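You operate a simulated robot arm through the tools that you are given. There is no shell and no other tool.

You run a simulated robot arm. Do the job below in one go: nothing can be reset, and whatever is moved stays where it is left.

TASK
Set the small winder as the job card says, wind the bobbin it names and return it to the tray.
Fine: turns and pitch dials; start once with the box's green button; any free peg of the blue peg tray; guard open at the end; leave the other controls. Where these are worked on the way, their far stop is far enough and under half their travel is too little: amber guard.

Only the result counts: the job must be done as asked and must still hold three seconds after the hand-in. Knocking over, shifting, dropping, spilling or breaking anything else fails it.

THE ROBOT
A 7-joint arm with a fingered hand on a trunk, on a base that moves. Base frame: it is fixed to the floor where the robot stands at the start and does not move with it; the origin is under the middle of the robot, x ahead of it, y to its left, z up. Units: m, degrees, N and s.
It reaches about 1.164 m from its shoulder. Its first joint turns from -166.0 to 166.0 degrees. Places, roughly: amber guard [1, -0.4, 1.1]; blue tension knob [1.6, -0.3, 1.8]; control box [0.8, 0, 1]; emergency stop [0.7, 0.2, 1.2]; green box button [0.7, 0, 1]; green panel button [0.8, 0.2, 1.3]; pitch dial [0.8, 0, 1]; red box button [0.7, 0, 1]; red main switch [0.8, 0.3, 0.8]; red panel button [0.7, 0.2, 1.2]; spindle peg of the small winder [1, -0.2, 1]; spool shaft on the steel top [1, 0, 1]; turns dial [0.8, 0, 1]; yellow panel button [0.8, 0.2, 1.3]. Payload 4.7 kg.
Tool frame: the origin (TCP) lies between the finger pads and is the grasp point; the fingertips stand 0.036 m ahead of it; z points along the fingers, y is the line along which they close. The gripper opens to 0.12 m; its body begins 0.042 m behind the TCP. The gripper is a hand of 5 fingers: y runs from the thumb to the fingers, the wrist lies at [-0.018, -0.122, -0.21] in the tool frame, and closing takes about 1.5 s.
Orientation is that of the tool frame in the base frame, as a unit quaternion [x, y, z, w]. With the fingers straight down and the wrist toward the robot, the tool's x, y and z point along [0, 1, 0], [1, 0, 0] and [0, 0, -1] of the base frame.

THE INTERFACE
- The arm moves only by the tool arm_command. Its argument "steps" is a list of rows, each a list of 2 entries, a list of its own where there are three numbers: the shift along the tool's x, y, z in units of 50 mm (1.0 is 50 mm), then the turn, a rotation vector about the tool's x, y, z in units of 8 degrees (1.0 is 8 degrees). In form: [[[tx, ty, tz], [wx, wy, wz]], ...]. A call has 1 to 20 rows; each row shifts and turns the commanded pose from where the row before left it, along the tool's axes as they then stand. "fingers" is the closure in counts, from 0 (fully open) to 255 (shut), set as the call begins (left out, the last holds). A call with a number of a shift or a turn outside -1 to 1 is refused whole. A row lasts 0.2 s, in which the tool goes at most 0.05 m and 8.6 degrees; a call with a longer step from one row to the next is refused whole, and so is a gripper value outside its range. A pose out of reach is approached as far as the arm can. The call stops where the force on the tool passes 40 N (or 10 N more than at its start, if that is more) or the arm is blocked; 0.2 s more then pass. The fingers move at their own pace (about 0.045 m/s each) and stop on an object; they squeeze with about 32 N. The grip force told is the motor's: it shows also when the fingers shut on nothing. Time passes only in rows, and 0.2 s behind the last, so rows that do not move let the fingers close. It gives the time, the measured TCP pose, the force on the tool (base axes), the opening and the grip force at its end, in the units of the frame above (readings bear some noise), with the torque about the TCP (base axes, N m) and any sound that the robot's microphone picked up.
- Cameras (640 x 400 px; columns grow to the right, rows downward): "scene" is now at [-0.2353, 0.068, 1.2596]; the picture's right is [-0.11, -0.99, 0.00], its down [-0.13, 0.01, -0.99] and it looks along [0.99, -0.11, -0.13] (base axes); focal length 252 px, centre (320, 200). "wrist" rides on the gripper at [0.073, -0.091, -0.143] in the tool frame; the picture's right is [-0.80, 0.28, -0.53], its down [-0.53, -0.73, 0.42] and it looks along [-0.27, 0.62, 0.74] (tool axes); focal length 234 px, centre (320, 200). There is no depth. A picture from a camera that has moved, and an enlarged one, comes with that camera's place and axes in the base frame and with its lens.
- camera(camera): a new picture of that camera. It takes no simulated time.
- base_move(legs): drives the robot by 1 to 6 legs, each [ahead, turn to the left] in m and degrees, along the robot's own axes; the way and the turn of a leg run together, so that a leg with both is an arc; at most 1.5 m and 180 degrees a leg. The arm and the cameras ride along, it lands a little off, and it stops where it bumps. It gives what a move gives.
- hand_shape(shape): the hand has 5 fingers and takes this shape, open, in about a second: jaw (thumb against the fingers, like two jaws); tri (thumb and two fingers); tip (a fingertip pinch); poke (one finger out to press); point (the index stretched); flat (the hand flat); cup (the hand cupped); fist (a fist). The gripper value then closes the fingers along that shape, each until it touches; the sizes above hold for jaw. It gives what a move gives, with no picture.
- aim_head(pan, tilt): turns the head with the scene camera to pan (to the left, within 143 degrees either way) and tilt (down, from -29 to 69), counted from straight ahead of the robot. It gives what a move gives.
- enlarge(camera, box): a new picture of the part [left, top, right, bottom] of that camera's present view, enlarged. It takes no simulated time.
- finish_job(): hands the job in; it is judged then, once.

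Nothing tells you exact positions but the pictures and the camera data. Unless the task says otherwise, let go and move clear before handing in.

The tools are called after "Request:" as a command line: name --argument value ..., lists and objects as JSON in quotes. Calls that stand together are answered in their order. arm_command: Moves the arm, as the interface text tells. Its arguments: {"type":"object","properties":{"steps":{"type":"array","items":{"type":"array"}},"fingers":{"type":"number"}},"required":["steps"]} The other tools are called the same way: hand_shape (shape) gives the hand a shape; base_move (legs) drives the base; aim_head (pan, tilt) turns the head that bears the scene camera; camera (camera) takes a picture; enlarge (camera, box) takes an enlarged picture of a part of a camera's view; finish_job () hands the job in.

At the start:

```text
clock: 0.0
eef_pos: [0.536, -0.3555, 1.3259]
tool_rot: [0.707, 0.707, 0.0, -0.001]
wrist_force: [-0.6, -0.3, -0.5]
ft_torque: [-0.01, -0.02, -0.01]
width: 0.1197
grasp_force: 0.0
shape: jaw
robot x, y, heading: [-0.0008, 0.0014, 0.1]
head pan, tilt (commanded): [-6.6, 7.3]
```

scene: 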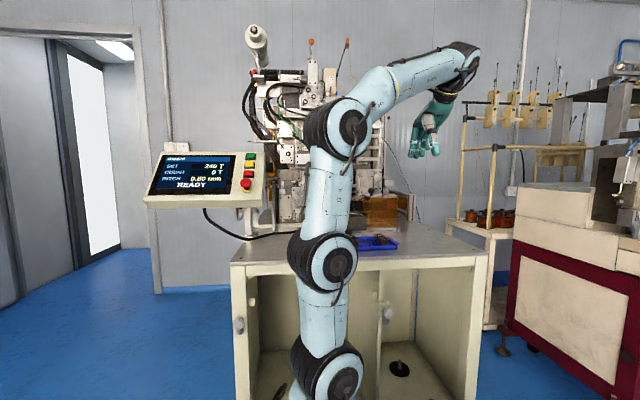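
wrist: 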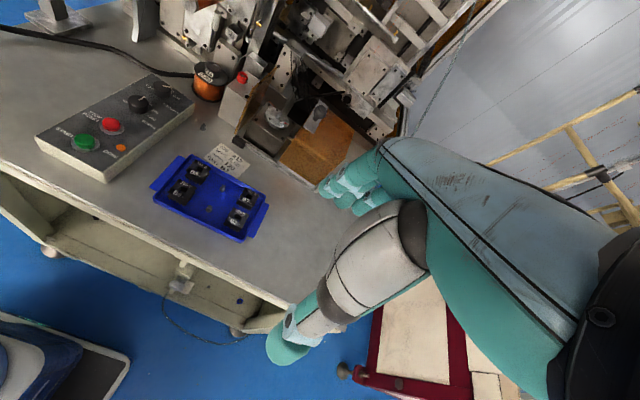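

I see the steel top with a control box, a blue peg tray holding bobbins, a job card and the small winder with the amber guard. First I enlarge the wrist view to read the card and the box.

Request:
enlarge --camera "wrist" --box '[190, 130, 270, 180]'

Request:
enlarge --camera "wrist" --box '[30, 60, 210, 180]'

Request:
enlarge --camera "wrist" --box '[140, 140, 280, 250]'

Request:
enlarge --camera "wrist" --box '[180, 40, 380, 200]'

Request:
enlarge --camera "scene" --box '[140, 140, 270, 220]'

```text
8.00 times, centred on (230, 155) of wrist
camera zoom: at [0.4445, -0.2821, 1.4688], right [0.28, -0.8, 0.53], down [-0.73, -0.53, -0.42], along [0.62, -0.27, -0.74], focal length 1873 px, centre (1040, 560)
```

zoom: 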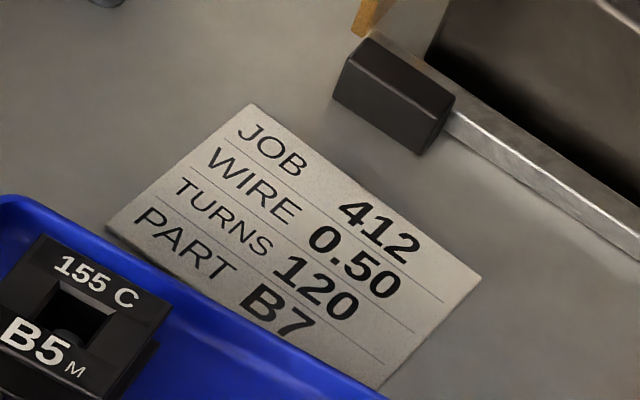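

```text
3.33 times, centred on (120, 120) of wrist
camera zoom: at [0.4445, -0.2821, 1.4688], right [0.28, -0.8, 0.53], down [-0.73, -0.53, -0.42], along [0.62, -0.27, -0.74], focal length 781 px, centre (987, 467)
```

zoom: 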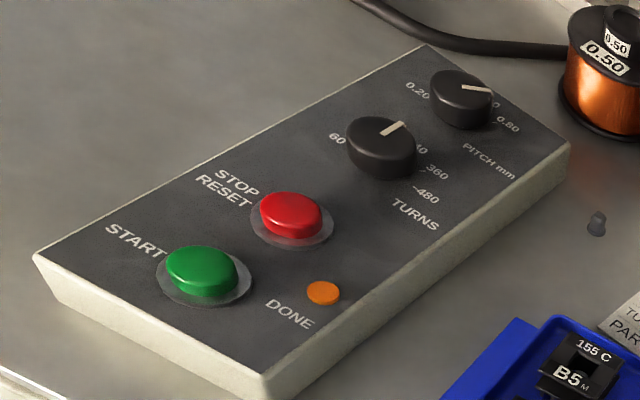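

```text
3.64 times, centred on (210, 195) of wrist
camera zoom: at [0.4445, -0.2821, 1.4688], right [0.28, -0.8, 0.53], down [-0.73, -0.53, -0.42], along [0.62, -0.27, -0.74], focal length 852 px, centre (720, 218)
```

zoom: 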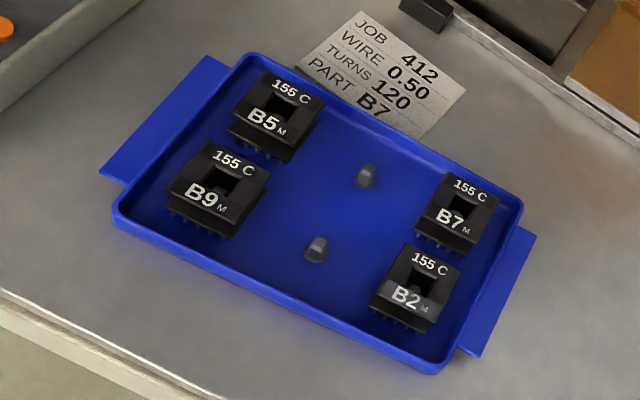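

```text
2.50 times, centred on (280, 120) of wrist
camera zoom: at [0.4445, -0.2821, 1.4688], right [0.28, -0.8, 0.53], down [-0.73, -0.53, -0.42], along [0.62, -0.27, -0.74], focal length 585 px, centre (420, 400)
```

zoom: 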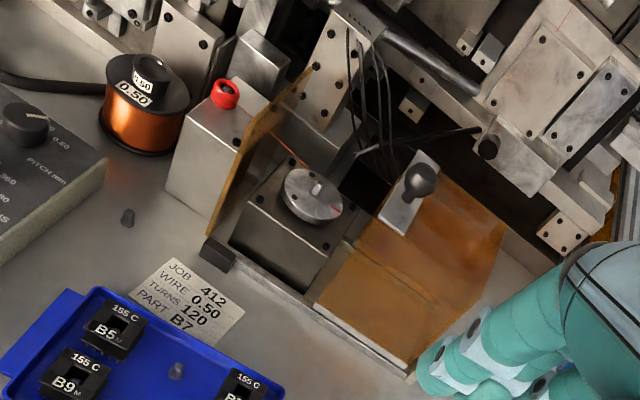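

```text
4.92 times, centred on (205, 180) of scene
camera zoom: at [-0.2353, 0.068, 1.2596], right [-0.11, -0.99, 0.0], down [-0.13, 0.01, -0.99], along [0.99, -0.11, -0.13], focal length 1239 px, centre (886, 298)
```

zoom: 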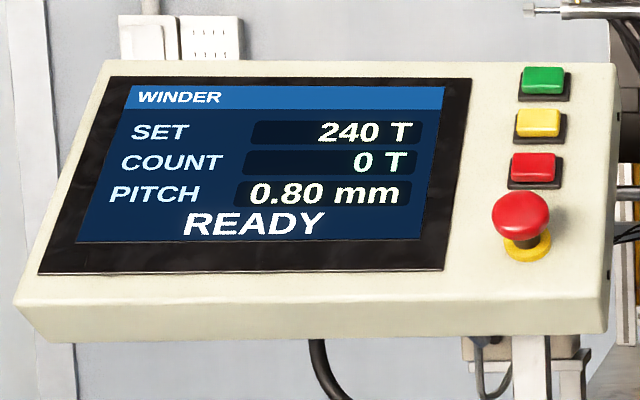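

Card: job 412, wire 0.50, turns 120, part B7; the spool on the shaft already reads 0.50, so the dials must go from 240 to 120 and from 0.80 to 0.50. Next I move the hand toward the control box for a closer look at the dials.

Request:
arm_command --steps '[[[0.84, 0.2, 0.14], [0, 0, 0]], [[0.84, 0.2, 0.14], [0, 0, 0]], [[0.84, 0.2, 0.14], [0, 0, 0]], [[0.84, 0.2, 0.14], [0, 0, 0]], [[0.84, 0.2, 0.14], [0, 0, 0]], [[0.84, 0.2, 0.14], [0, 0, 0]]]'

Request:
camera --camera "wrist"

Request:
camera --camera "scene"

```text
clock: 1.4
eef_pos: [0.5962, -0.1026, 1.2839]
tool_rot: [0.707, 0.707, 0.0, 0.0]
wrist_force: [-0.3, 0.4, -0.6]
ft_torque: [0.02, 0.04, 0.01]
width: 0.1196
grasp_force: 0.0
shape: jaw
robot x, y, heading: [0.0007, -0.0041, 0.1]
head pan, tilt (commanded): [-6.6, 7.3]
```

```text
taken
camera wrist: at [0.5046, -0.0287, 1.4274], right [0.28, -0.8, 0.52], down [-0.73, -0.53, -0.42], along [0.62, -0.27, -0.74], focal length 234 px, centre (320, 200)
```

wrist: 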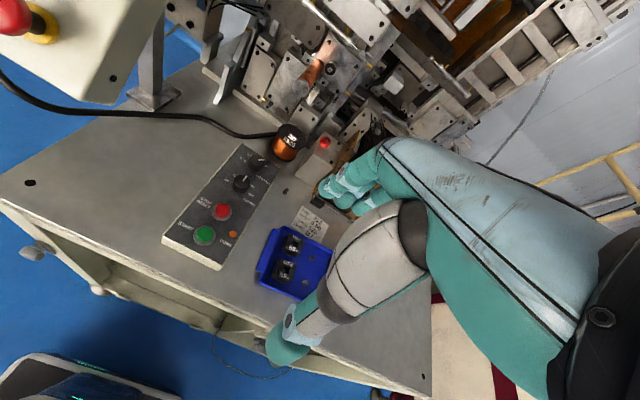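

```text
taken
camera scene: at [-0.2352, 0.068, 1.2596], right [-0.12, -0.99, 0.0], down [-0.13, 0.01, -0.99], along [0.99, -0.11, -0.13], focal length 252 px, centre (320, 200)
```

scene: 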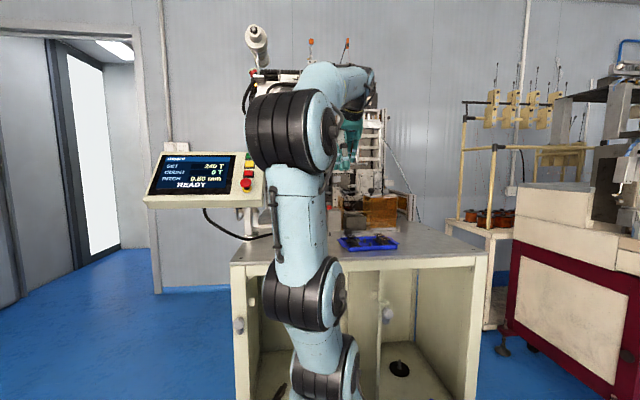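

The box now lies left of the hand in the wrist view, clear of the fingers. I enlarge the dials and the winder.

Request:
enlarge --camera "wrist" --box '[210, 140, 290, 210]'

Request:
enlarge --camera "wrist" --box '[260, 100, 400, 200]'

Request:
enlarge --camera "scene" --box '[320, 170, 440, 260]'

```text
5.71 times, centred on (250, 175) of wrist
camera zoom: at [0.5046, -0.0287, 1.4274], right [0.28, -0.8, 0.52], down [-0.73, -0.53, -0.42], along [0.62, -0.27, -0.74], focal length 1338 px, centre (720, 343)
```

zoom: 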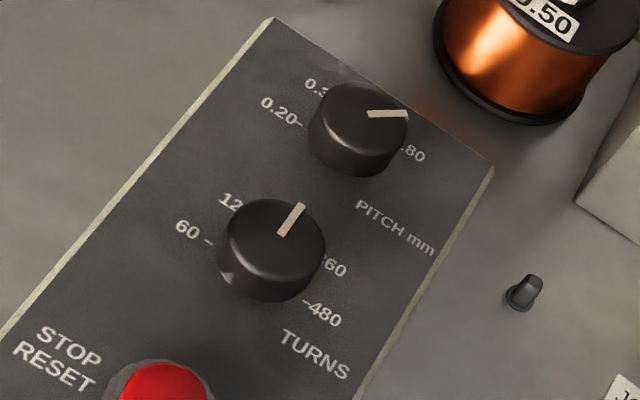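

```text
4.00 times, centred on (330, 150) of wrist
camera zoom: at [0.5046, -0.0287, 1.4274], right [0.28, -0.8, 0.52], down [-0.73, -0.53, -0.42], along [0.62, -0.27, -0.74], focal length 937 px, centre (280, 400)
```

zoom: 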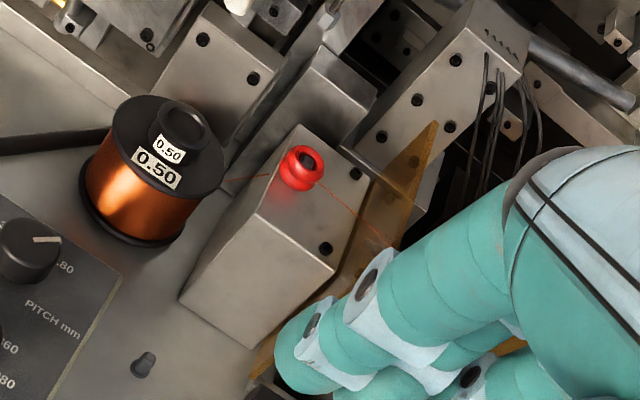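

```text
4.44 times, centred on (380, 215) of scene
camera zoom: at [-0.2352, 0.068, 1.2596], right [-0.12, -0.99, 0.0], down [-0.13, 0.01, -0.99], along [0.99, -0.11, -0.13], focal length 1118 px, centre (53, 133)
```

zoom: 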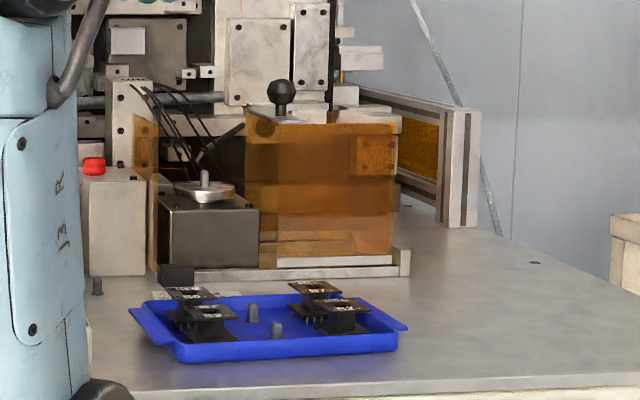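

The winder is clear: the amber guard slides left along its rail to cover the spindle. I zoom in tightly on each dial to measure the pointer and ticks.

Request:
enlarge --camera "wrist" --box '[229, 162, 265, 200]'

Request:
enlarge --camera "wrist" --box '[242, 146, 272, 176]'

Request:
enlarge --camera "scene" --box '[335, 195, 405, 240]'

```text
10.53 times, centred on (247, 181) of wrist
camera zoom: at [0.5046, -0.0287, 1.4274], right [0.28, -0.8, 0.52], down [-0.73, -0.53, -0.42], along [0.62, -0.27, -0.74], focal length 2465 px, centre (1088, 400)
```

zoom: 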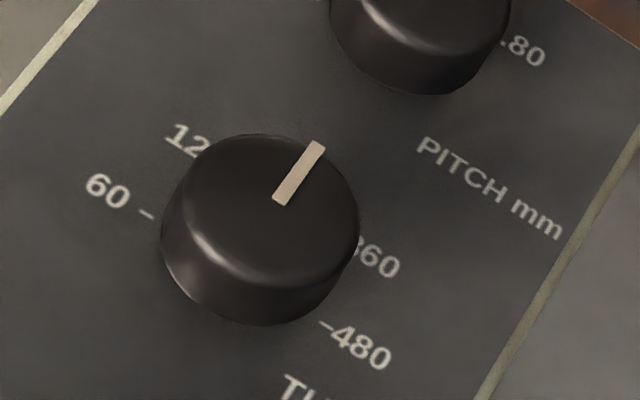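

```text
13.33 times, centred on (257, 161) of wrist
camera zoom: at [0.5046, -0.0287, 1.4274], right [0.28, -0.8, 0.52], down [-0.73, -0.53, -0.42], along [0.62, -0.27, -0.74], focal length 3122 px, centre (1160, 720)
```

zoom: 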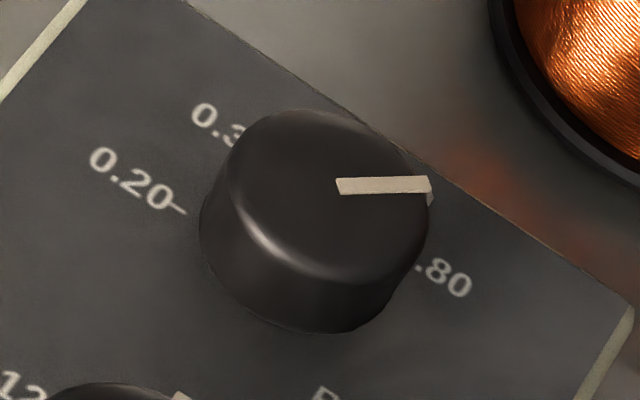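

```text
8.89 times, centred on (370, 218) of scene
camera zoom: at [-0.2352, 0.068, 1.2596], right [-0.12, -0.99, 0.0], down [-0.13, 0.01, -0.99], along [0.99, -0.11, -0.13], focal length 2236 px, centre (-124, 44)
```

zoom: 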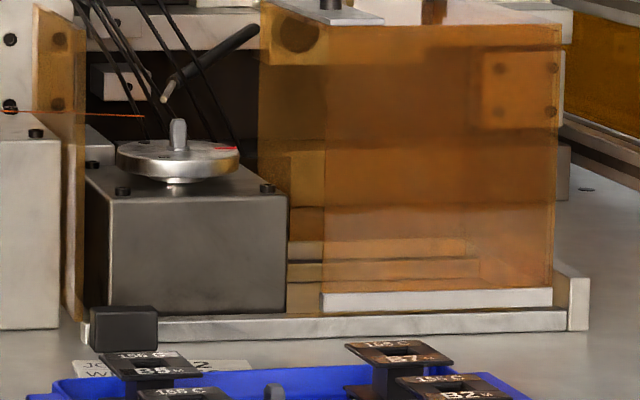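

Both dials need one 45° click counter-clockwise: turns from 0° to the 120 mark, pitch from −45° to the 0.50 mark at the top. Before gripping I try the hand's pinch shape in free air and look at it.

Request:
hand_shape --shape "tri"

Request:
camera --camera "wrist"

Request:
enlarge --camera "scene" --box '[300, 60, 420, 200]'

```text
clock: 2.3
eef_pos: [0.5956, -0.1029, 1.2834]
tool_rot: [0.707, 0.707, 0.0, 0.0]
wrist_force: [0.6, 0.0, -0.6]
ft_torque: [0.04, 0.02, 0.01]
width: 0.1199
grasp_force: 0.1
shape: tri
robot x, y, heading: [0.0008, -0.0038, -0.0]
head pan, tilt (commanded): [-6.6, 7.3]
```

```text
taken
camera wrist: at [0.5042, -0.0291, 1.4278], right [0.28, -0.8, 0.53], down [-0.73, -0.53, -0.42], along [0.62, -0.27, -0.74], focal length 234 px, centre (320, 200)
```

wrist: 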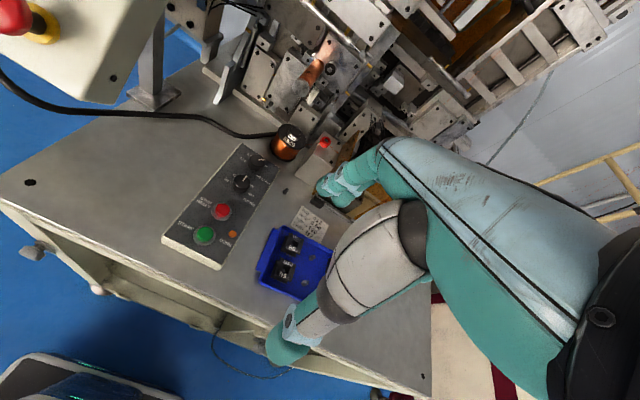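

```text
2.86 times, centred on (360, 130) of scene
camera zoom: at [-0.2353, 0.068, 1.2596], right [-0.11, -0.99, 0.0], down [-0.13, 0.01, -0.99], along [0.99, -0.11, -0.13], focal length 719 px, centre (206, 400)
```

zoom: 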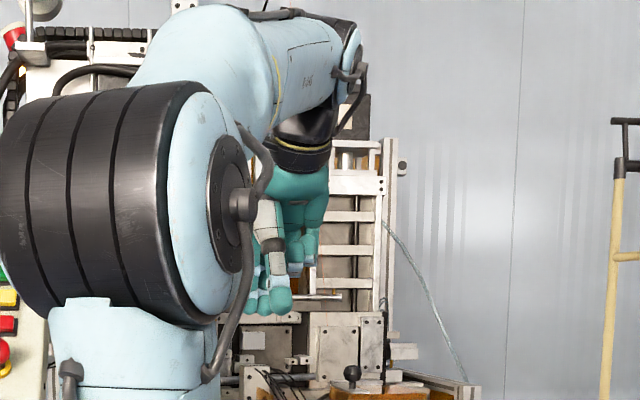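

In tri the thumb opposes index and middle fingers, which suits a round dial. I close it partly in free air to learn where the tips meet.

Request:
arm_command --steps '[[[0, 0, 0], [0, 0, 0]], [[0, 0, 0], [0, 0, 0]], [[0, 0, 0], [0, 0, 0]], [[0, 0, 0], [0, 0, 0]], [[0, 0, 0], [0, 0, 0]], [[0, 0, 0], [0, 0, 0]], [[0, 0, 0], [0, 0, 0]]]' --fingers 180

Request:
camera --camera "wrist"

Request:
enlarge --camera "scene" --box '[320, 110, 400, 180]'

```text
clock: 3.9
eef_pos: [0.5954, -0.1013, 1.2841]
tool_rot: [0.707, 0.707, 0.0, 0.001]
wrist_force: [1.0, 1.1, -1.0]
ft_torque: [0.01, -0.01, -0.01]
width: 0.0357
grasp_force: 0.0
shape: tri
robot x, y, heading: [0.0006, -0.0014, -0.1]
head pan, tilt (commanded): [-6.6, 7.3]
```

```text
taken
camera wrist: at [0.5042, -0.0289, 1.4277], right [0.28, -0.8, 0.53], down [-0.73, -0.53, -0.42], along [0.62, -0.27, -0.74], focal length 234 px, centre (320, 200)
```

wrist: 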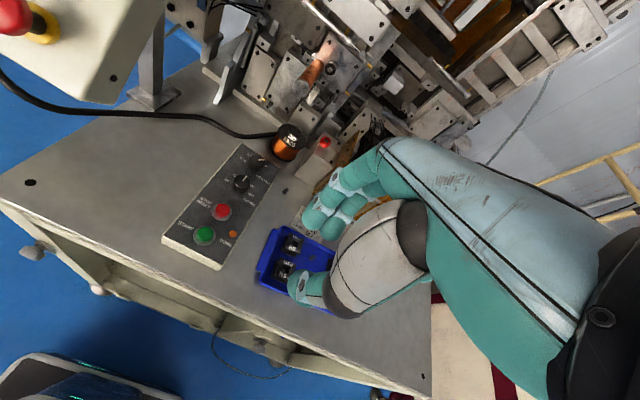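

```text
5.71 times, centred on (360, 145) of scene
camera zoom: at [-0.2353, 0.0681, 1.2596], right [-0.11, -0.99, 0.0], down [-0.13, 0.01, -0.99], along [0.99, -0.11, -0.13], focal length 1438 px, centre (91, 514)
```

zoom: 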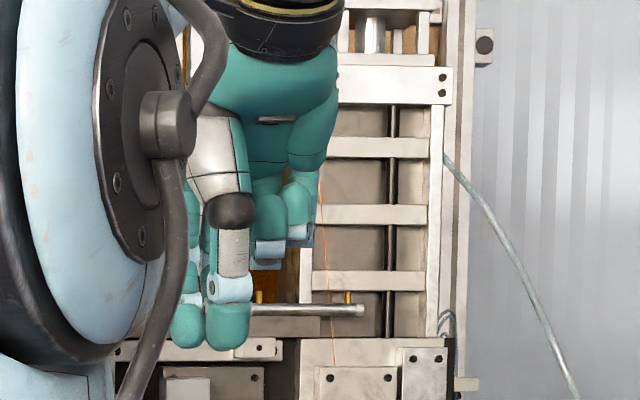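

The tri pinch leaves about 36 mm at count 180, near the dial's diameter. I zoom in on the fingertips to locate the pinch point in the picture.

Request:
enlarge --camera "wrist" --box '[270, 160, 400, 320]'

```text
2.50 times, centred on (335, 240) of wrist
camera zoom: at [0.5042, -0.0289, 1.4277], right [0.28, -0.8, 0.53], down [-0.73, -0.53, -0.42], along [0.62, -0.27, -0.74], focal length 585 px, centre (282, 100)
```

zoom: 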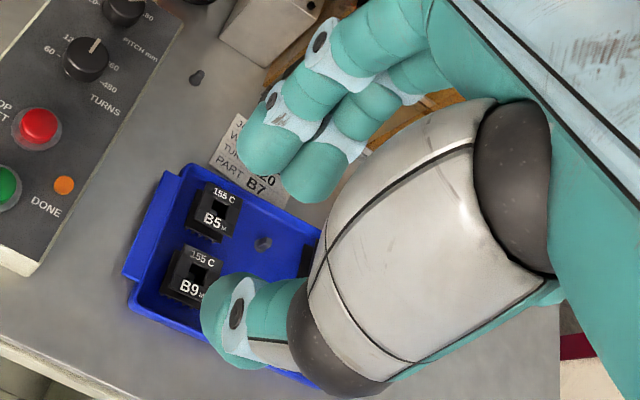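

The pinch is centred on the tool axis, and triangulation puts the turns dial near (0.777, −0.012) with its top at z≈1.016 and the box top at z≈0.989. I turn the hand 45° left and bring it above the turns dial with the fingers part open.

Request:
arm_command --steps '[[[0, 0, 0], [0, 0, -0.9375]], [[0, 0, 0], [0, 0, -0.9375]], [[0, 0, 0], [0, 0, -0.9375]], [[0, 0, 0], [0, 0, -0.9375]], [[0, 0, 0], [0, 0, -0.9375]], [[0, 0, 0], [0, 0, -0.9375]], [[-0.217, 0.639, 0.613], [0, 0, 0]], [[-0.217, 0.639, 0.613], [0, 0, 0]], [[-0.217, 0.639, 0.613], [0, 0, 0]], [[-0.217, 0.639, 0.613], [0, 0, 0]], [[-0.217, 0.639, 0.613], [0, 0, 0]], [[-0.217, 0.639, 0.613], [0, 0, 0]]]' --fingers 125

Request:
camera --camera "wrist"

Request:
camera --camera "scene"

```text
clock: 6.5
eef_pos: [0.7765, -0.0137, 1.1007]
tool_rot: [0.383, 0.924, 0.001, 0.001]
wrist_force: [0.1, -0.6, 0.4]
ft_torque: [-0.01, -0.05, -0.07]
width: 0.061
grasp_force: 0.1
shape: tri
robot x, y, heading: [-0.0003, 0.0004, -0.3]
head pan, tilt (commanded): [-6.6, 7.3]
```

```text
taken
camera wrist: at [0.66, -0.0262, 1.2441], right [0.76, -0.37, 0.53], down [-0.14, -0.89, -0.42], along [0.63, 0.25, -0.74], focal length 234 px, centre (320, 200)
```

wrist: 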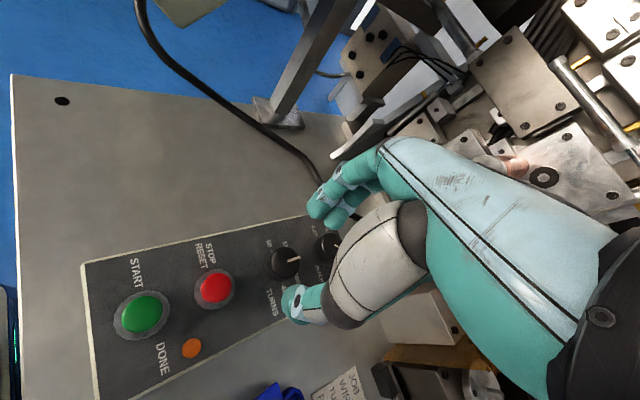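

```text
taken
camera scene: at [-0.2356, 0.0681, 1.2596], right [-0.12, -0.99, 0.0], down [-0.13, 0.01, -0.99], along [0.99, -0.11, -0.13], focal length 252 px, centre (320, 200)
```

scene: 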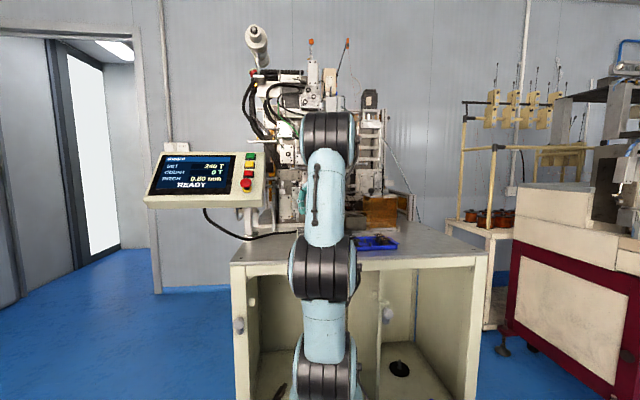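

The dial sits close to where I predicted, under the pinch. I enlarge to check the alignment to the millimetre before lowering.

Request:
enlarge --camera "wrist" --box '[255, 215, 345, 325]'

```text
3.64 times, centred on (300, 270) of wrist
camera zoom: at [0.66, -0.0262, 1.2441], right [0.76, -0.37, 0.53], down [-0.14, -0.89, -0.42], along [0.63, 0.25, -0.74], focal length 852 px, centre (393, -54)
```

zoom: 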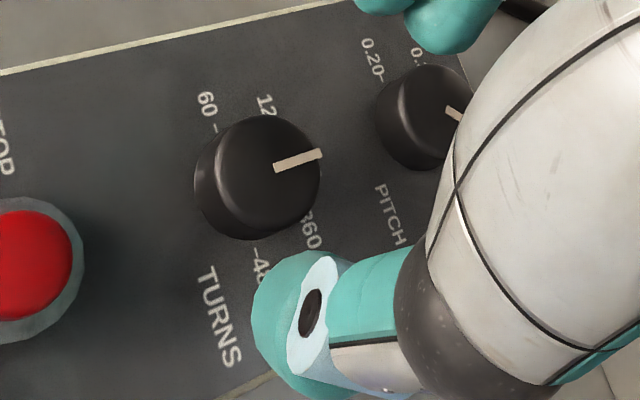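

The dial centre measures (0.777, −0.011), so I am within 3 mm. I lower the open pinch over the dial and check.

Request:
arm_command --steps '[[[0.035, 0.035, 0.4], [0, 0, 0]], [[0, 0, 0.4], [0, 0, 0]], [[0, 0, 0.3], [0, 0, 0]], [[0, 0, 0.2], [0, 0, 0]], [[0, 0, 0], [0, 0, 0]]]'

Request:
enlarge --camera "wrist" --box '[240, 180, 370, 320]'

```text
clock: 7.7
eef_pos: [0.7769, -0.0118, 1.0358]
tool_rot: [0.383, 0.924, 0.0, 0.001]
wrist_force: [-0.2, -1.6, -0.2]
ft_torque: [-0.02, -0.02, 0.01]
width: 0.061
grasp_force: 0.1
shape: tri
robot x, y, heading: [-0.0006, -0.003, -0.0]
head pan, tilt (commanded): [-6.6, 7.3]
```

```text
2.86 times, centred on (305, 250) of wrist
camera zoom: at [0.6608, -0.0241, 1.1787], right [0.77, -0.37, 0.53], down [-0.14, -0.89, -0.42], along [0.63, 0.25, -0.74], focal length 669 px, centre (363, 57)
```

zoom: 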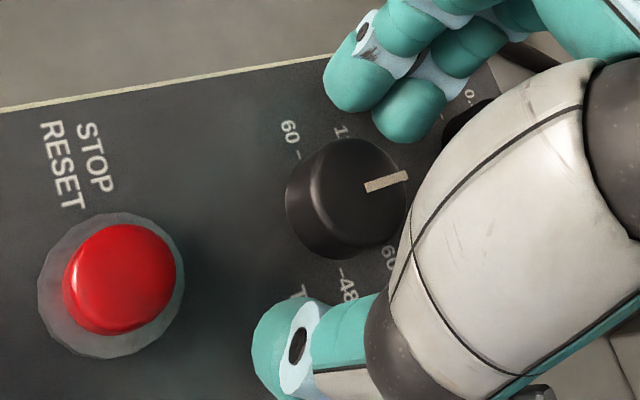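

Thumb and fingers straddle the dial cleanly. I lower 4 mm more and close on it.

Request:
arm_command --steps '[[[0, 0, 0.08], [0, 0, 0]], [[0, 0, 0], [0, 0, 0]]]'

Request:
arm_command --steps '[[[0, 0, 0], [0, 0, 0]], [[0, 0, 0], [0, 0, 0]], [[0, 0, 0], [0, 0, 0]], [[0, 0, 0], [0, 0, 0]], [[0, 0, 0], [0, 0, 0]]]' --fingers 230

Request:
enlarge --camera "wrist" --box '[240, 180, 370, 320]'

Request:
enlarge --camera "scene" --box '[140, 140, 270, 220]'

```text
clock: 8.3
eef_pos: [0.7765, -0.0121, 1.0313]
tool_rot: [0.383, 0.924, 0.001, 0.0]
wrist_force: [-0.3, -0.2, -0.4]
ft_torque: [0.01, 0.01, 0.01]
width: 0.0609
grasp_force: 0.0
shape: tri
robot x, y, heading: [-0.0005, -0.0025, 0.3]
head pan, tilt (commanded): [-6.6, 7.3]
```

```text
clock: 9.5
eef_pos: [0.777, -0.0116, 1.032]
tool_rot: [0.383, 0.924, 0.0, 0.0]
wrist_force: [1.0, 1.2, -1.4]
ft_torque: [0.03, -0.04, 0.01]
width: 0.025
grasp_force: 32.4
shape: tri
robot x, y, heading: [-0.0006, -0.0007, 0.0]
head pan, tilt (commanded): [-6.6, 7.3]
```

```text
2.86 times, centred on (305, 250) of wrist
camera zoom: at [0.6608, -0.0241, 1.1746], right [0.77, -0.37, 0.53], down [-0.14, -0.89, -0.42], along [0.63, 0.25, -0.74], focal length 669 px, centre (363, 57)
```

zoom: 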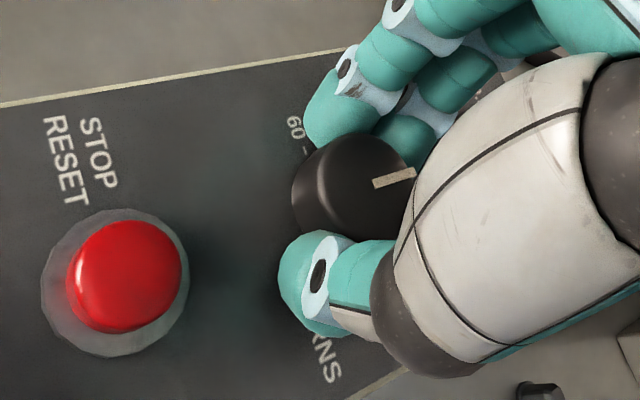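

```text
4.92 times, centred on (205, 180) of scene
camera zoom: at [-0.2352, 0.0681, 1.2596], right [-0.11, -0.99, 0.0], down [-0.13, 0.01, -0.99], along [0.99, -0.11, -0.13], focal length 1239 px, centre (886, 298)
```

zoom: 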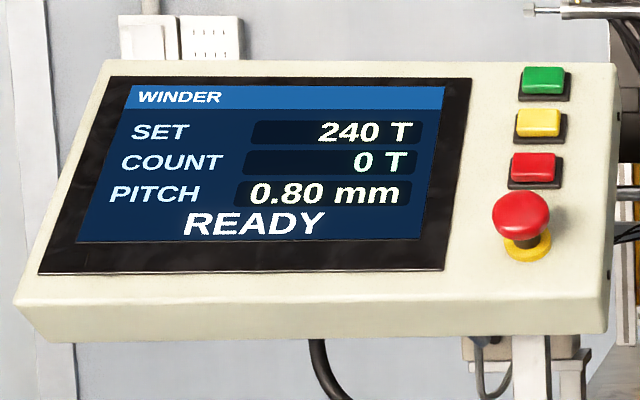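

The dial is gripped at 32 N and the screen still reads 240. I turn it 45° counter-clockwise.

Request:
arm_command --steps '[[[0, 0, 0], [0, 0, -0.7]], [[0, 0, 0], [0, 0, -0.7]], [[0, 0, 0], [0, 0, -0.7]], [[0, 0, 0], [0, 0, -0.7]], [[0, 0, 0], [0, 0, -0.7]], [[0, 0, 0], [0, 0, -0.7]], [[0, 0, 0], [0, 0, -0.7]], [[0, 0, 0], [0, 0, -0.725]], [[0, 0, 0], [0, 0, 0]]]'

Request:
enlarge --camera "wrist" --box '[240, 180, 370, 320]'

Request:
enlarge --camera "scene" --box '[140, 140, 270, 220]'

```text
clock: 11.5
eef_pos: [0.7785, -0.0129, 1.0307]
tool_rot: [-0.001, 1.0, 0.001, 0.0]
wrist_force: [7.1, -6.2, 1.6]
ft_torque: [-0.19, -0.17, -0.03]
width: 0.0253
grasp_force: 31.6
shape: tri
robot x, y, heading: [0.0032, -0.0034, -0.1]
head pan, tilt (commanded): [-6.6, 7.3]
```

```text
2.86 times, centred on (305, 250) of wrist
camera zoom: at [0.7045, -0.1025, 1.1743], right [0.8, 0.28, 0.53], down [0.53, -0.73, -0.42], along [0.27, 0.62, -0.74], focal length 669 px, centre (363, 57)
```

zoom: 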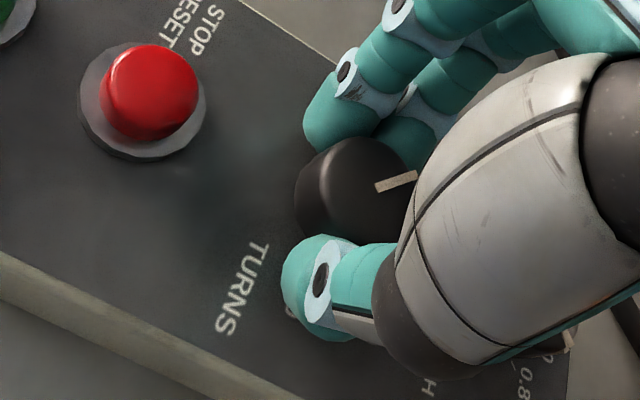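

```text
4.92 times, centred on (205, 180) of scene
camera zoom: at [-0.235, 0.0678, 1.2597], right [-0.12, -0.99, 0.0], down [-0.13, 0.01, -0.99], along [0.99, -0.11, -0.13], focal length 1239 px, centre (886, 298)
```

zoom: 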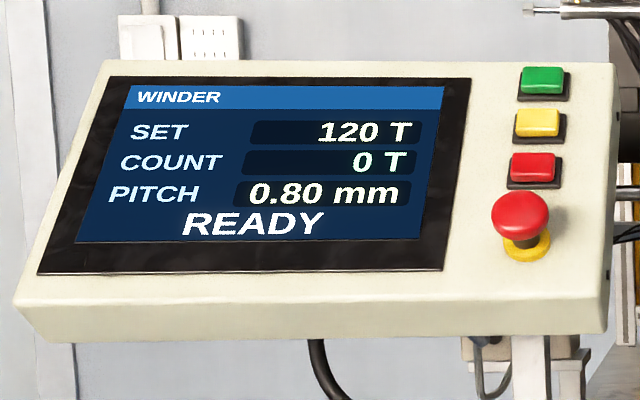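

The screen now reads SET 120. I open the fingers, then rise.

Request:
arm_command --steps '[[[0, 0, 0], [0, 0, 0]], [[0, 0, 0], [0, 0, 0]], [[0, 0, 0], [0, 0, 0]], [[0, 0, 0], [0, 0, 0]], [[0, 0, -0.3], [0, 0, 0]], [[0, 0, -0.6], [0, 0, 0]], [[0, 0, -0.7], [0, 0, 0]]]' --fingers 125

Request:
camera --camera "wrist"

Request:
enlarge --camera "scene" --box '[140, 140, 270, 220]'

```text
clock: 13.1
eef_pos: [0.7756, -0.0122, 1.1119]
tool_rot: [0.0, 1.0, 0.0, -0.002]
wrist_force: [-0.7, -0.1, -0.9]
ft_torque: [0.0, 0.04, 0.01]
width: 0.0607
grasp_force: 0.0
shape: tri
robot x, y, heading: [0.003, -0.0037, -0.1]
head pan, tilt (commanded): [-6.6, 7.3]
```

```text
taken
camera wrist: at [0.7041, -0.102, 1.255], right [0.8, 0.28, 0.52], down [0.53, -0.73, -0.43], along [0.27, 0.62, -0.74], focal length 234 px, centre (320, 200)
```

wrist: 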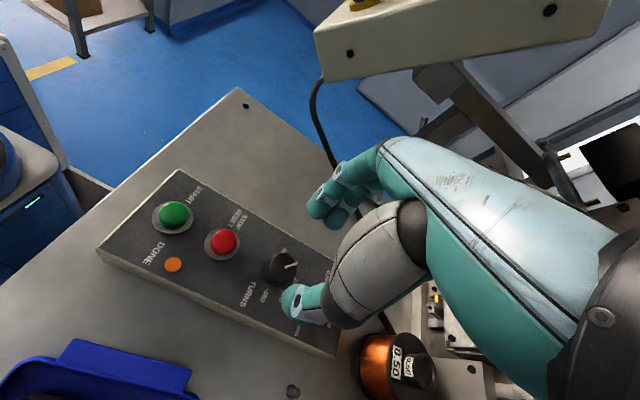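

```text
4.92 times, centred on (205, 180) of scene
camera zoom: at [-0.2351, 0.068, 1.2597], right [-0.12, -0.99, 0.0], down [-0.13, 0.01, -0.99], along [0.99, -0.11, -0.13], focal length 1239 px, centre (886, 298)
```

zoom: 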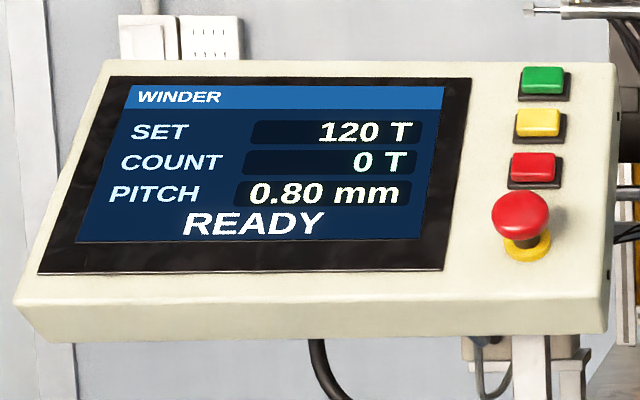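

SET 120 holds with the hand clear. I move over the pitch dial and turn the wrist back 45°.

Request:
arm_command --steps '[[[-0.69, 0.02, 0], [0, 0, 0]], [[-0.69, 0, 0], [0, 0, 0]], [[0, 0, 0], [0, 0, 0.9375]], [[0, 0, 0], [0, 0, 0.9375]], [[0, 0, 0], [0, 0, 0.9375]], [[0, 0, 0], [0, 0, 0.9375]], [[0, 0, 0], [0, 0, 0.9375]], [[0, 0, 0], [0, 0, 0.9375]]]'

Request:
enlarge --camera "wrist" --box '[255, 215, 345, 325]'

Request:
camera --camera "wrist"

```text
clock: 14.9
eef_pos: [0.8462, -0.011, 1.1107]
tool_rot: [0.383, 0.924, 0.001, 0.0]
wrist_force: [1.0, -0.2, -0.4]
ft_torque: [0.04, 0.05, 0.01]
width: 0.0606
grasp_force: 0.1
shape: tri
robot x, y, heading: [-0.0035, -0.0034, 0.1]
head pan, tilt (commanded): [-6.6, 7.3]
```

```text
3.64 times, centred on (300, 270) of wrist
camera zoom: at [0.73, -0.0227, 1.2538], right [0.77, -0.37, 0.52], down [-0.14, -0.89, -0.42], along [0.63, 0.25, -0.74], focal length 852 px, centre (393, -54)
```

zoom: 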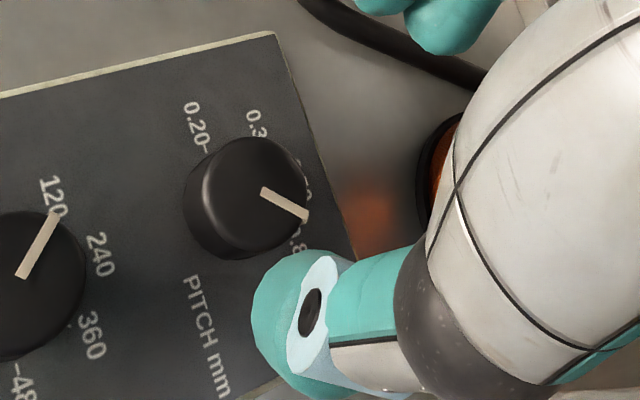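

```text
taken
camera wrist: at [0.73, -0.0227, 1.2538], right [0.77, -0.37, 0.52], down [-0.14, -0.89, -0.42], along [0.63, 0.25, -0.74], focal length 234 px, centre (320, 200)
```

wrist: 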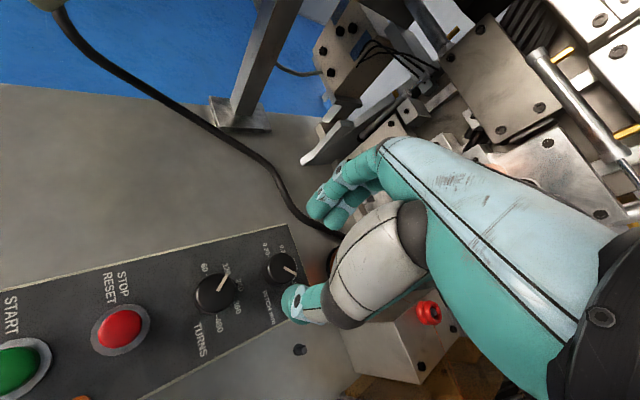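

The turns pointer sits on 120, and the pitch dial centre measures (0.846, −0.011), right under the hand. I lower and grip the pitch dial.

Request:
arm_command --steps '[[[0, 0, 0.5], [0, 0, 0]], [[0, 0, 0.5], [0, 0, 0]], [[0, 0, 0.37], [0, 0, 0]], [[0, 0, 0.2], [0, 0, 0]], [[0, 0, 0], [0, 0, 0]]]'

Request:
enlarge --camera "wrist" --box '[240, 180, 370, 320]'

```text
clock: 16.1
eef_pos: [0.8457, -0.0102, 1.032]
tool_rot: [0.383, 0.924, 0.0, -0.001]
wrist_force: [0.4, -0.2, 0.0]
ft_torque: [-0.03, 0.02, 0.04]
width: 0.0611
grasp_force: 0.1
shape: tri
robot x, y, heading: [-0.0011, -0.0029, -0.1]
head pan, tilt (commanded): [-6.6, 7.3]
```

```text
2.86 times, centred on (305, 250) of wrist
camera zoom: at [0.7297, -0.0222, 1.1756], right [0.77, -0.37, 0.53], down [-0.14, -0.89, -0.42], along [0.63, 0.25, -0.74], focal length 669 px, centre (363, 57)
```

zoom: 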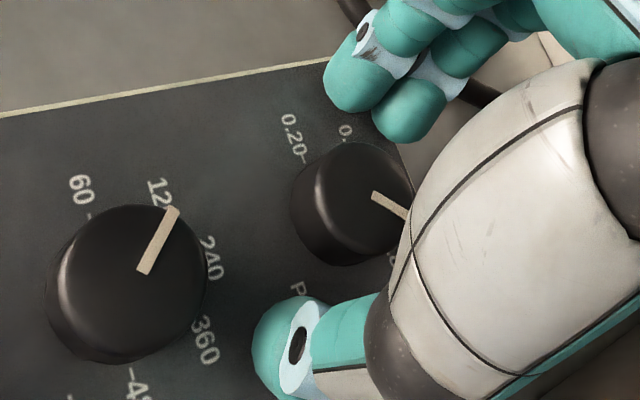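

The pinch straddles the pitch dial without touching anything else. I close, then turn 45° counter-clockwise.

Request:
arm_command --steps '[[[0, 0, 0], [0, 0, 0]], [[0, 0, 0], [0, 0, 0]], [[0, 0, 0], [0, 0, 0]], [[0, 0, 0], [0, 0, 0]], [[0, 0, 0], [0, 0, 0]]]' --fingers 230

Request:
arm_command --steps '[[[0, 0, 0], [0, 0, -0.7]], [[0, 0, 0], [0, 0, -0.7]], [[0, 0, 0], [0, 0, -0.7]], [[0, 0, 0], [0, 0, -0.7]], [[0, 0, 0], [0, 0, -0.7]], [[0, 0, 0], [0, 0, -0.7]], [[0, 0, 0], [0, 0, -0.7]], [[0, 0, 0], [0, 0, -0.725]], [[0, 0, 0], [0, 0, 0]]]'

Request:
enlarge --camera "wrist" --box '[240, 180, 370, 320]'

Request:
enlarge --camera "scene" --box '[140, 140, 270, 220]'

```text
clock: 17.3
eef_pos: [0.8459, -0.0105, 1.0335]
tool_rot: [0.383, 0.924, 0.0, 0.0]
wrist_force: [-1.1, -0.1, -0.9]
ft_torque: [-0.02, 0.01, -0.02]
width: 0.025
grasp_force: 32.0
shape: tri
robot x, y, heading: [0.0001, -0.001, 0.3]
head pan, tilt (commanded): [-6.6, 7.3]
```

```text
clock: 19.3
eef_pos: [0.8449, -0.0106, 1.0325]
tool_rot: [-0.001, 1.0, 0.0, 0.0]
wrist_force: [-4.3, -3.6, -2.5]
ft_torque: [-0.12, 0.14, 0.01]
width: 0.0249
grasp_force: 32.2
shape: tri
robot x, y, heading: [0.0008, -0.0005, -0.0]
head pan, tilt (commanded): [-6.6, 7.3]
```

```text
2.86 times, centred on (305, 250) of wrist
camera zoom: at [0.7733, -0.1011, 1.1758], right [0.8, 0.28, 0.53], down [0.53, -0.73, -0.42], along [0.27, 0.62, -0.74], focal length 669 px, centre (363, 57)
```

zoom: 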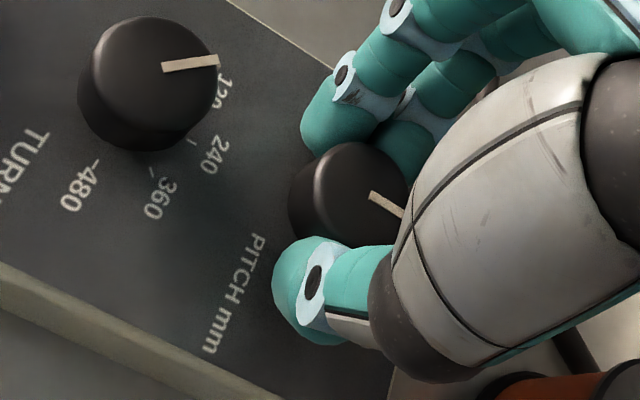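

```text
4.92 times, centred on (205, 180) of scene
camera zoom: at [-0.2353, 0.0679, 1.2596], right [-0.12, -0.99, 0.0], down [-0.13, 0.01, -0.99], along [0.99, -0.11, -0.13], focal length 1239 px, centre (886, 298)
```

zoom: 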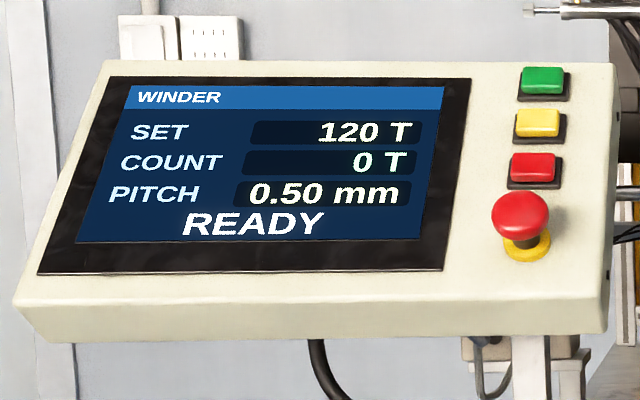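

The screen reads SET 120 and PITCH 0.50. I open the fingers and rise clear of the box.

Request:
arm_command --steps '[[[0, 0, 0], [0, 0, 0]], [[0, 0, 0], [0, 0, 0]], [[0, 0, 0], [0, 0, 0]], [[0, 0, 0], [0, 0, 0]], [[0, 0, -0.3], [0, 0, 0]], [[0, 0, -0.6], [0, 0, 0]], [[0, 0, -0.9], [0, 0, 0]], [[0, 0, -0.9], [0, 0, 0]], [[0, 0, -0.9], [0, 0, 0]], [[0, 0, -0.9], [0, 0, 0]]]' --fingers 125

Request:
enlarge --camera "scene" --box '[140, 140, 270, 220]'

Request:
camera --camera "wrist"

```text
clock: 21.5
eef_pos: [0.8452, -0.0114, 1.2571]
tool_rot: [0.0, 1.0, 0.0, -0.001]
wrist_force: [-0.4, 0.5, 0.9]
ft_torque: [0.0, 0.0, 0.01]
width: 0.0606
grasp_force: 0.1
shape: tri
robot x, y, heading: [0.0032, 0.0022, -0.0]
head pan, tilt (commanded): [-6.6, 7.3]
```

```text
4.92 times, centred on (205, 180) of scene
camera zoom: at [-0.2351, 0.0679, 1.2597], right [-0.11, -0.99, 0.0], down [-0.13, 0.01, -0.99], along [0.99, -0.11, -0.13], focal length 1239 px, centre (886, 298)
```

zoom: 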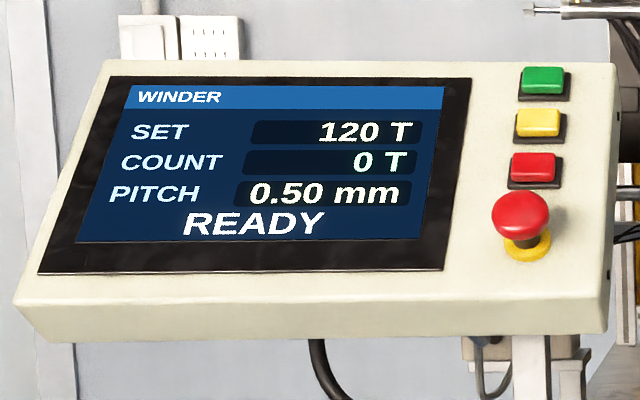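

```text
taken
camera wrist: at [0.7733, -0.1012, 1.3997], right [0.8, 0.28, 0.52], down [0.53, -0.73, -0.43], along [0.27, 0.62, -0.74], focal length 234 px, centre (320, 200)
```

wrist: 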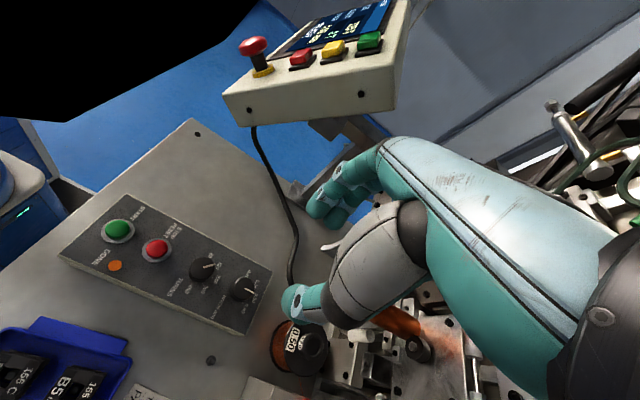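

Both settings hold and READY shows. Now I move back over the tray with the hand straight, to look closely at bobbin B7, the pegs and the spindle.

Request:
arm_command --steps '[[[0.153, -0.89, 0], [0, 0, 0]], [[0.153, -0.89, 0], [0, 0, 0]], [[0.153, -0.89, 0], [0, 0, 0]], [[0.153, -0.89, 0], [0, 0, 0]], [[0.153, -0.89, 0], [0, 0, 0]], [[0.153, -0.89, 0], [0, 0, 0]], [[0.153, -0.89, 0], [0, 0, 0]], [[0, 0, 0], [0, 0, 0.9375]], [[0, 0, 0], [0, 0, 0.9375]], [[0, 0, 0], [0, 0, 0.9375]], [[0, 0, 0], [0, 0, 0.9375]], [[0, 0, 0], [0, 0, 0.9375]], [[0, 0, 0], [0, 0, 0.9375]], [[0, 0, 0], [0, 0, 0.9375]], [[0, 0, 0], [0, 0, 0.9375]], [[0, 0, 0], [0, 0, 0.9375]], [[0, 0, 0], [0, 0, 0.9375]], [[0, 0, 0], [0, 0, 0.9375]], [[0, 0, 0], [0, 0, 0.9375]]]'

Request:
camera --camera "wrist"

Request:
camera --camera "scene"

```text
clock: 25.5
eef_pos: [0.759, -0.2253, 1.1718]
tool_rot: [0.708, 0.706, 0.0, 0.0]
wrist_force: [0.5, 0.2, 0.7]
ft_torque: [0.03, 0.02, -0.02]
width: 0.061
grasp_force: 0.1
shape: tri
out of reach, approached as far as the arm can: row 1, 2, 3, 4, 5, 6, 7
robot x, y, heading: [0.0013, -0.0008, -0.1]
head pan, tilt (commanded): [-6.6, 7.3]
```

```text
taken
camera wrist: at [0.6677, -0.1515, 1.3148], right [0.28, -0.8, 0.53], down [-0.73, -0.53, -0.42], along [0.62, -0.27, -0.74], focal length 234 px, centre (320, 200)
```

wrist: 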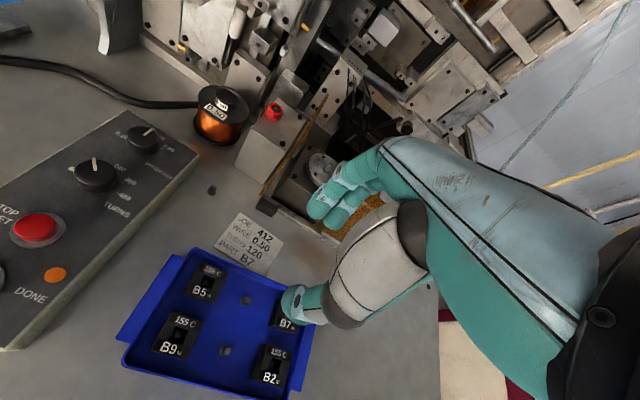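

```text
taken
camera scene: at [-0.2352, 0.0679, 1.2596], right [-0.12, -0.99, 0.0], down [-0.13, 0.01, -0.99], along [0.99, -0.11, -0.13], focal length 252 px, centre (320, 200)
```

scene: 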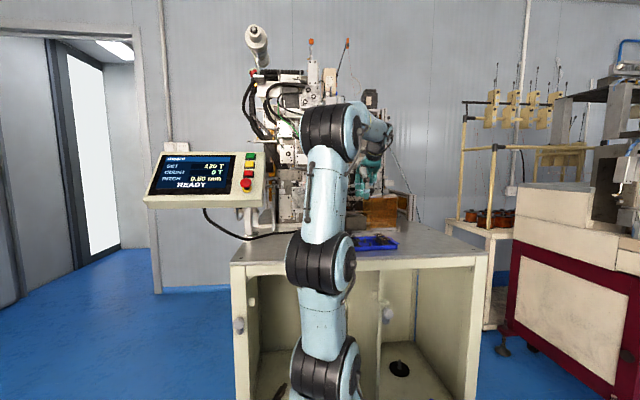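

The hand stopped short of the commanded point because that height was out of reach, and now sits at (0.76, −0.225, 1.17). I send a still row to see where the command stands, and enlarge the tray and spindle.

Request:
arm_command --steps '[[[0, 0, 0], [0, 0, 0]]]'

Request:
enlarge --camera "wrist" --box '[170, 240, 310, 390]'

Request:
enlarge --camera "wrist" --box '[250, 130, 350, 200]'

Request:
enlarge --camera "scene" --box '[140, 140, 270, 220]'

```text
clock: 25.9
eef_pos: [0.7588, -0.2251, 1.1713]
tool_rot: [0.707, 0.707, 0.0, 0.0]
wrist_force: [-0.6, 0.5, 0.1]
ft_torque: [-0.03, 0.02, -0.01]
width: 0.0611
grasp_force: 0.0
shape: tri
robot x, y, heading: [-0.0002, -0.0016, 0.0]
head pan, tilt (commanded): [-6.6, 7.3]
```

```text
2.67 times, centred on (240, 315) of wrist
camera zoom: at [0.6676, -0.1516, 1.3146], right [0.28, -0.8, 0.53], down [-0.73, -0.53, -0.42], along [0.62, -0.27, -0.74], focal length 624 px, centre (533, -107)
```

zoom: 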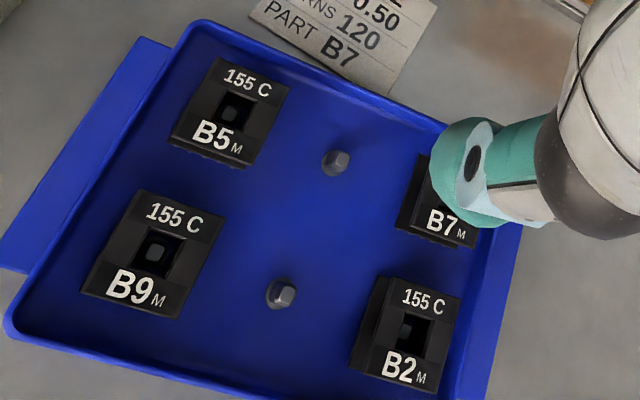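

```text
5.71 times, centred on (300, 165) of wrist
camera zoom: at [0.6676, -0.1516, 1.3146], right [0.28, -0.8, 0.53], down [-0.73, -0.53, -0.42], along [0.62, -0.27, -0.74], focal length 1338 px, centre (434, 400)
```

zoom: 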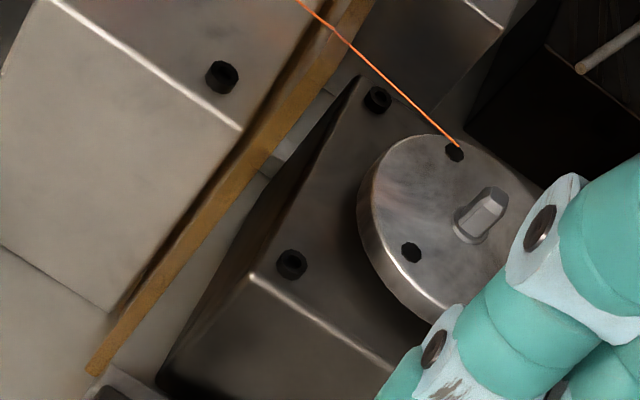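

```text
4.92 times, centred on (205, 180) of scene
camera zoom: at [-0.2353, 0.068, 1.2596], right [-0.12, -0.99, 0.0], down [-0.13, 0.01, -0.99], along [0.99, -0.11, -0.13], focal length 1239 px, centre (886, 298)
```

zoom: 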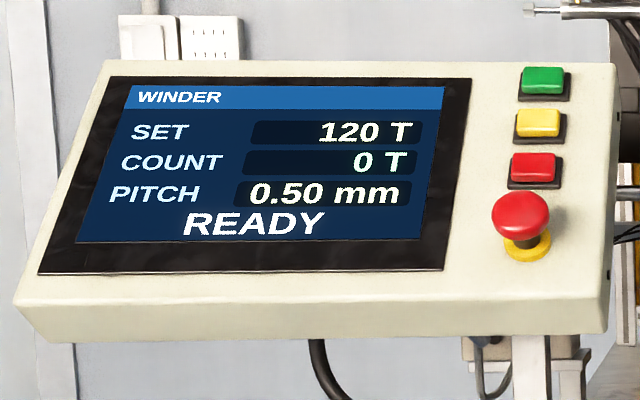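

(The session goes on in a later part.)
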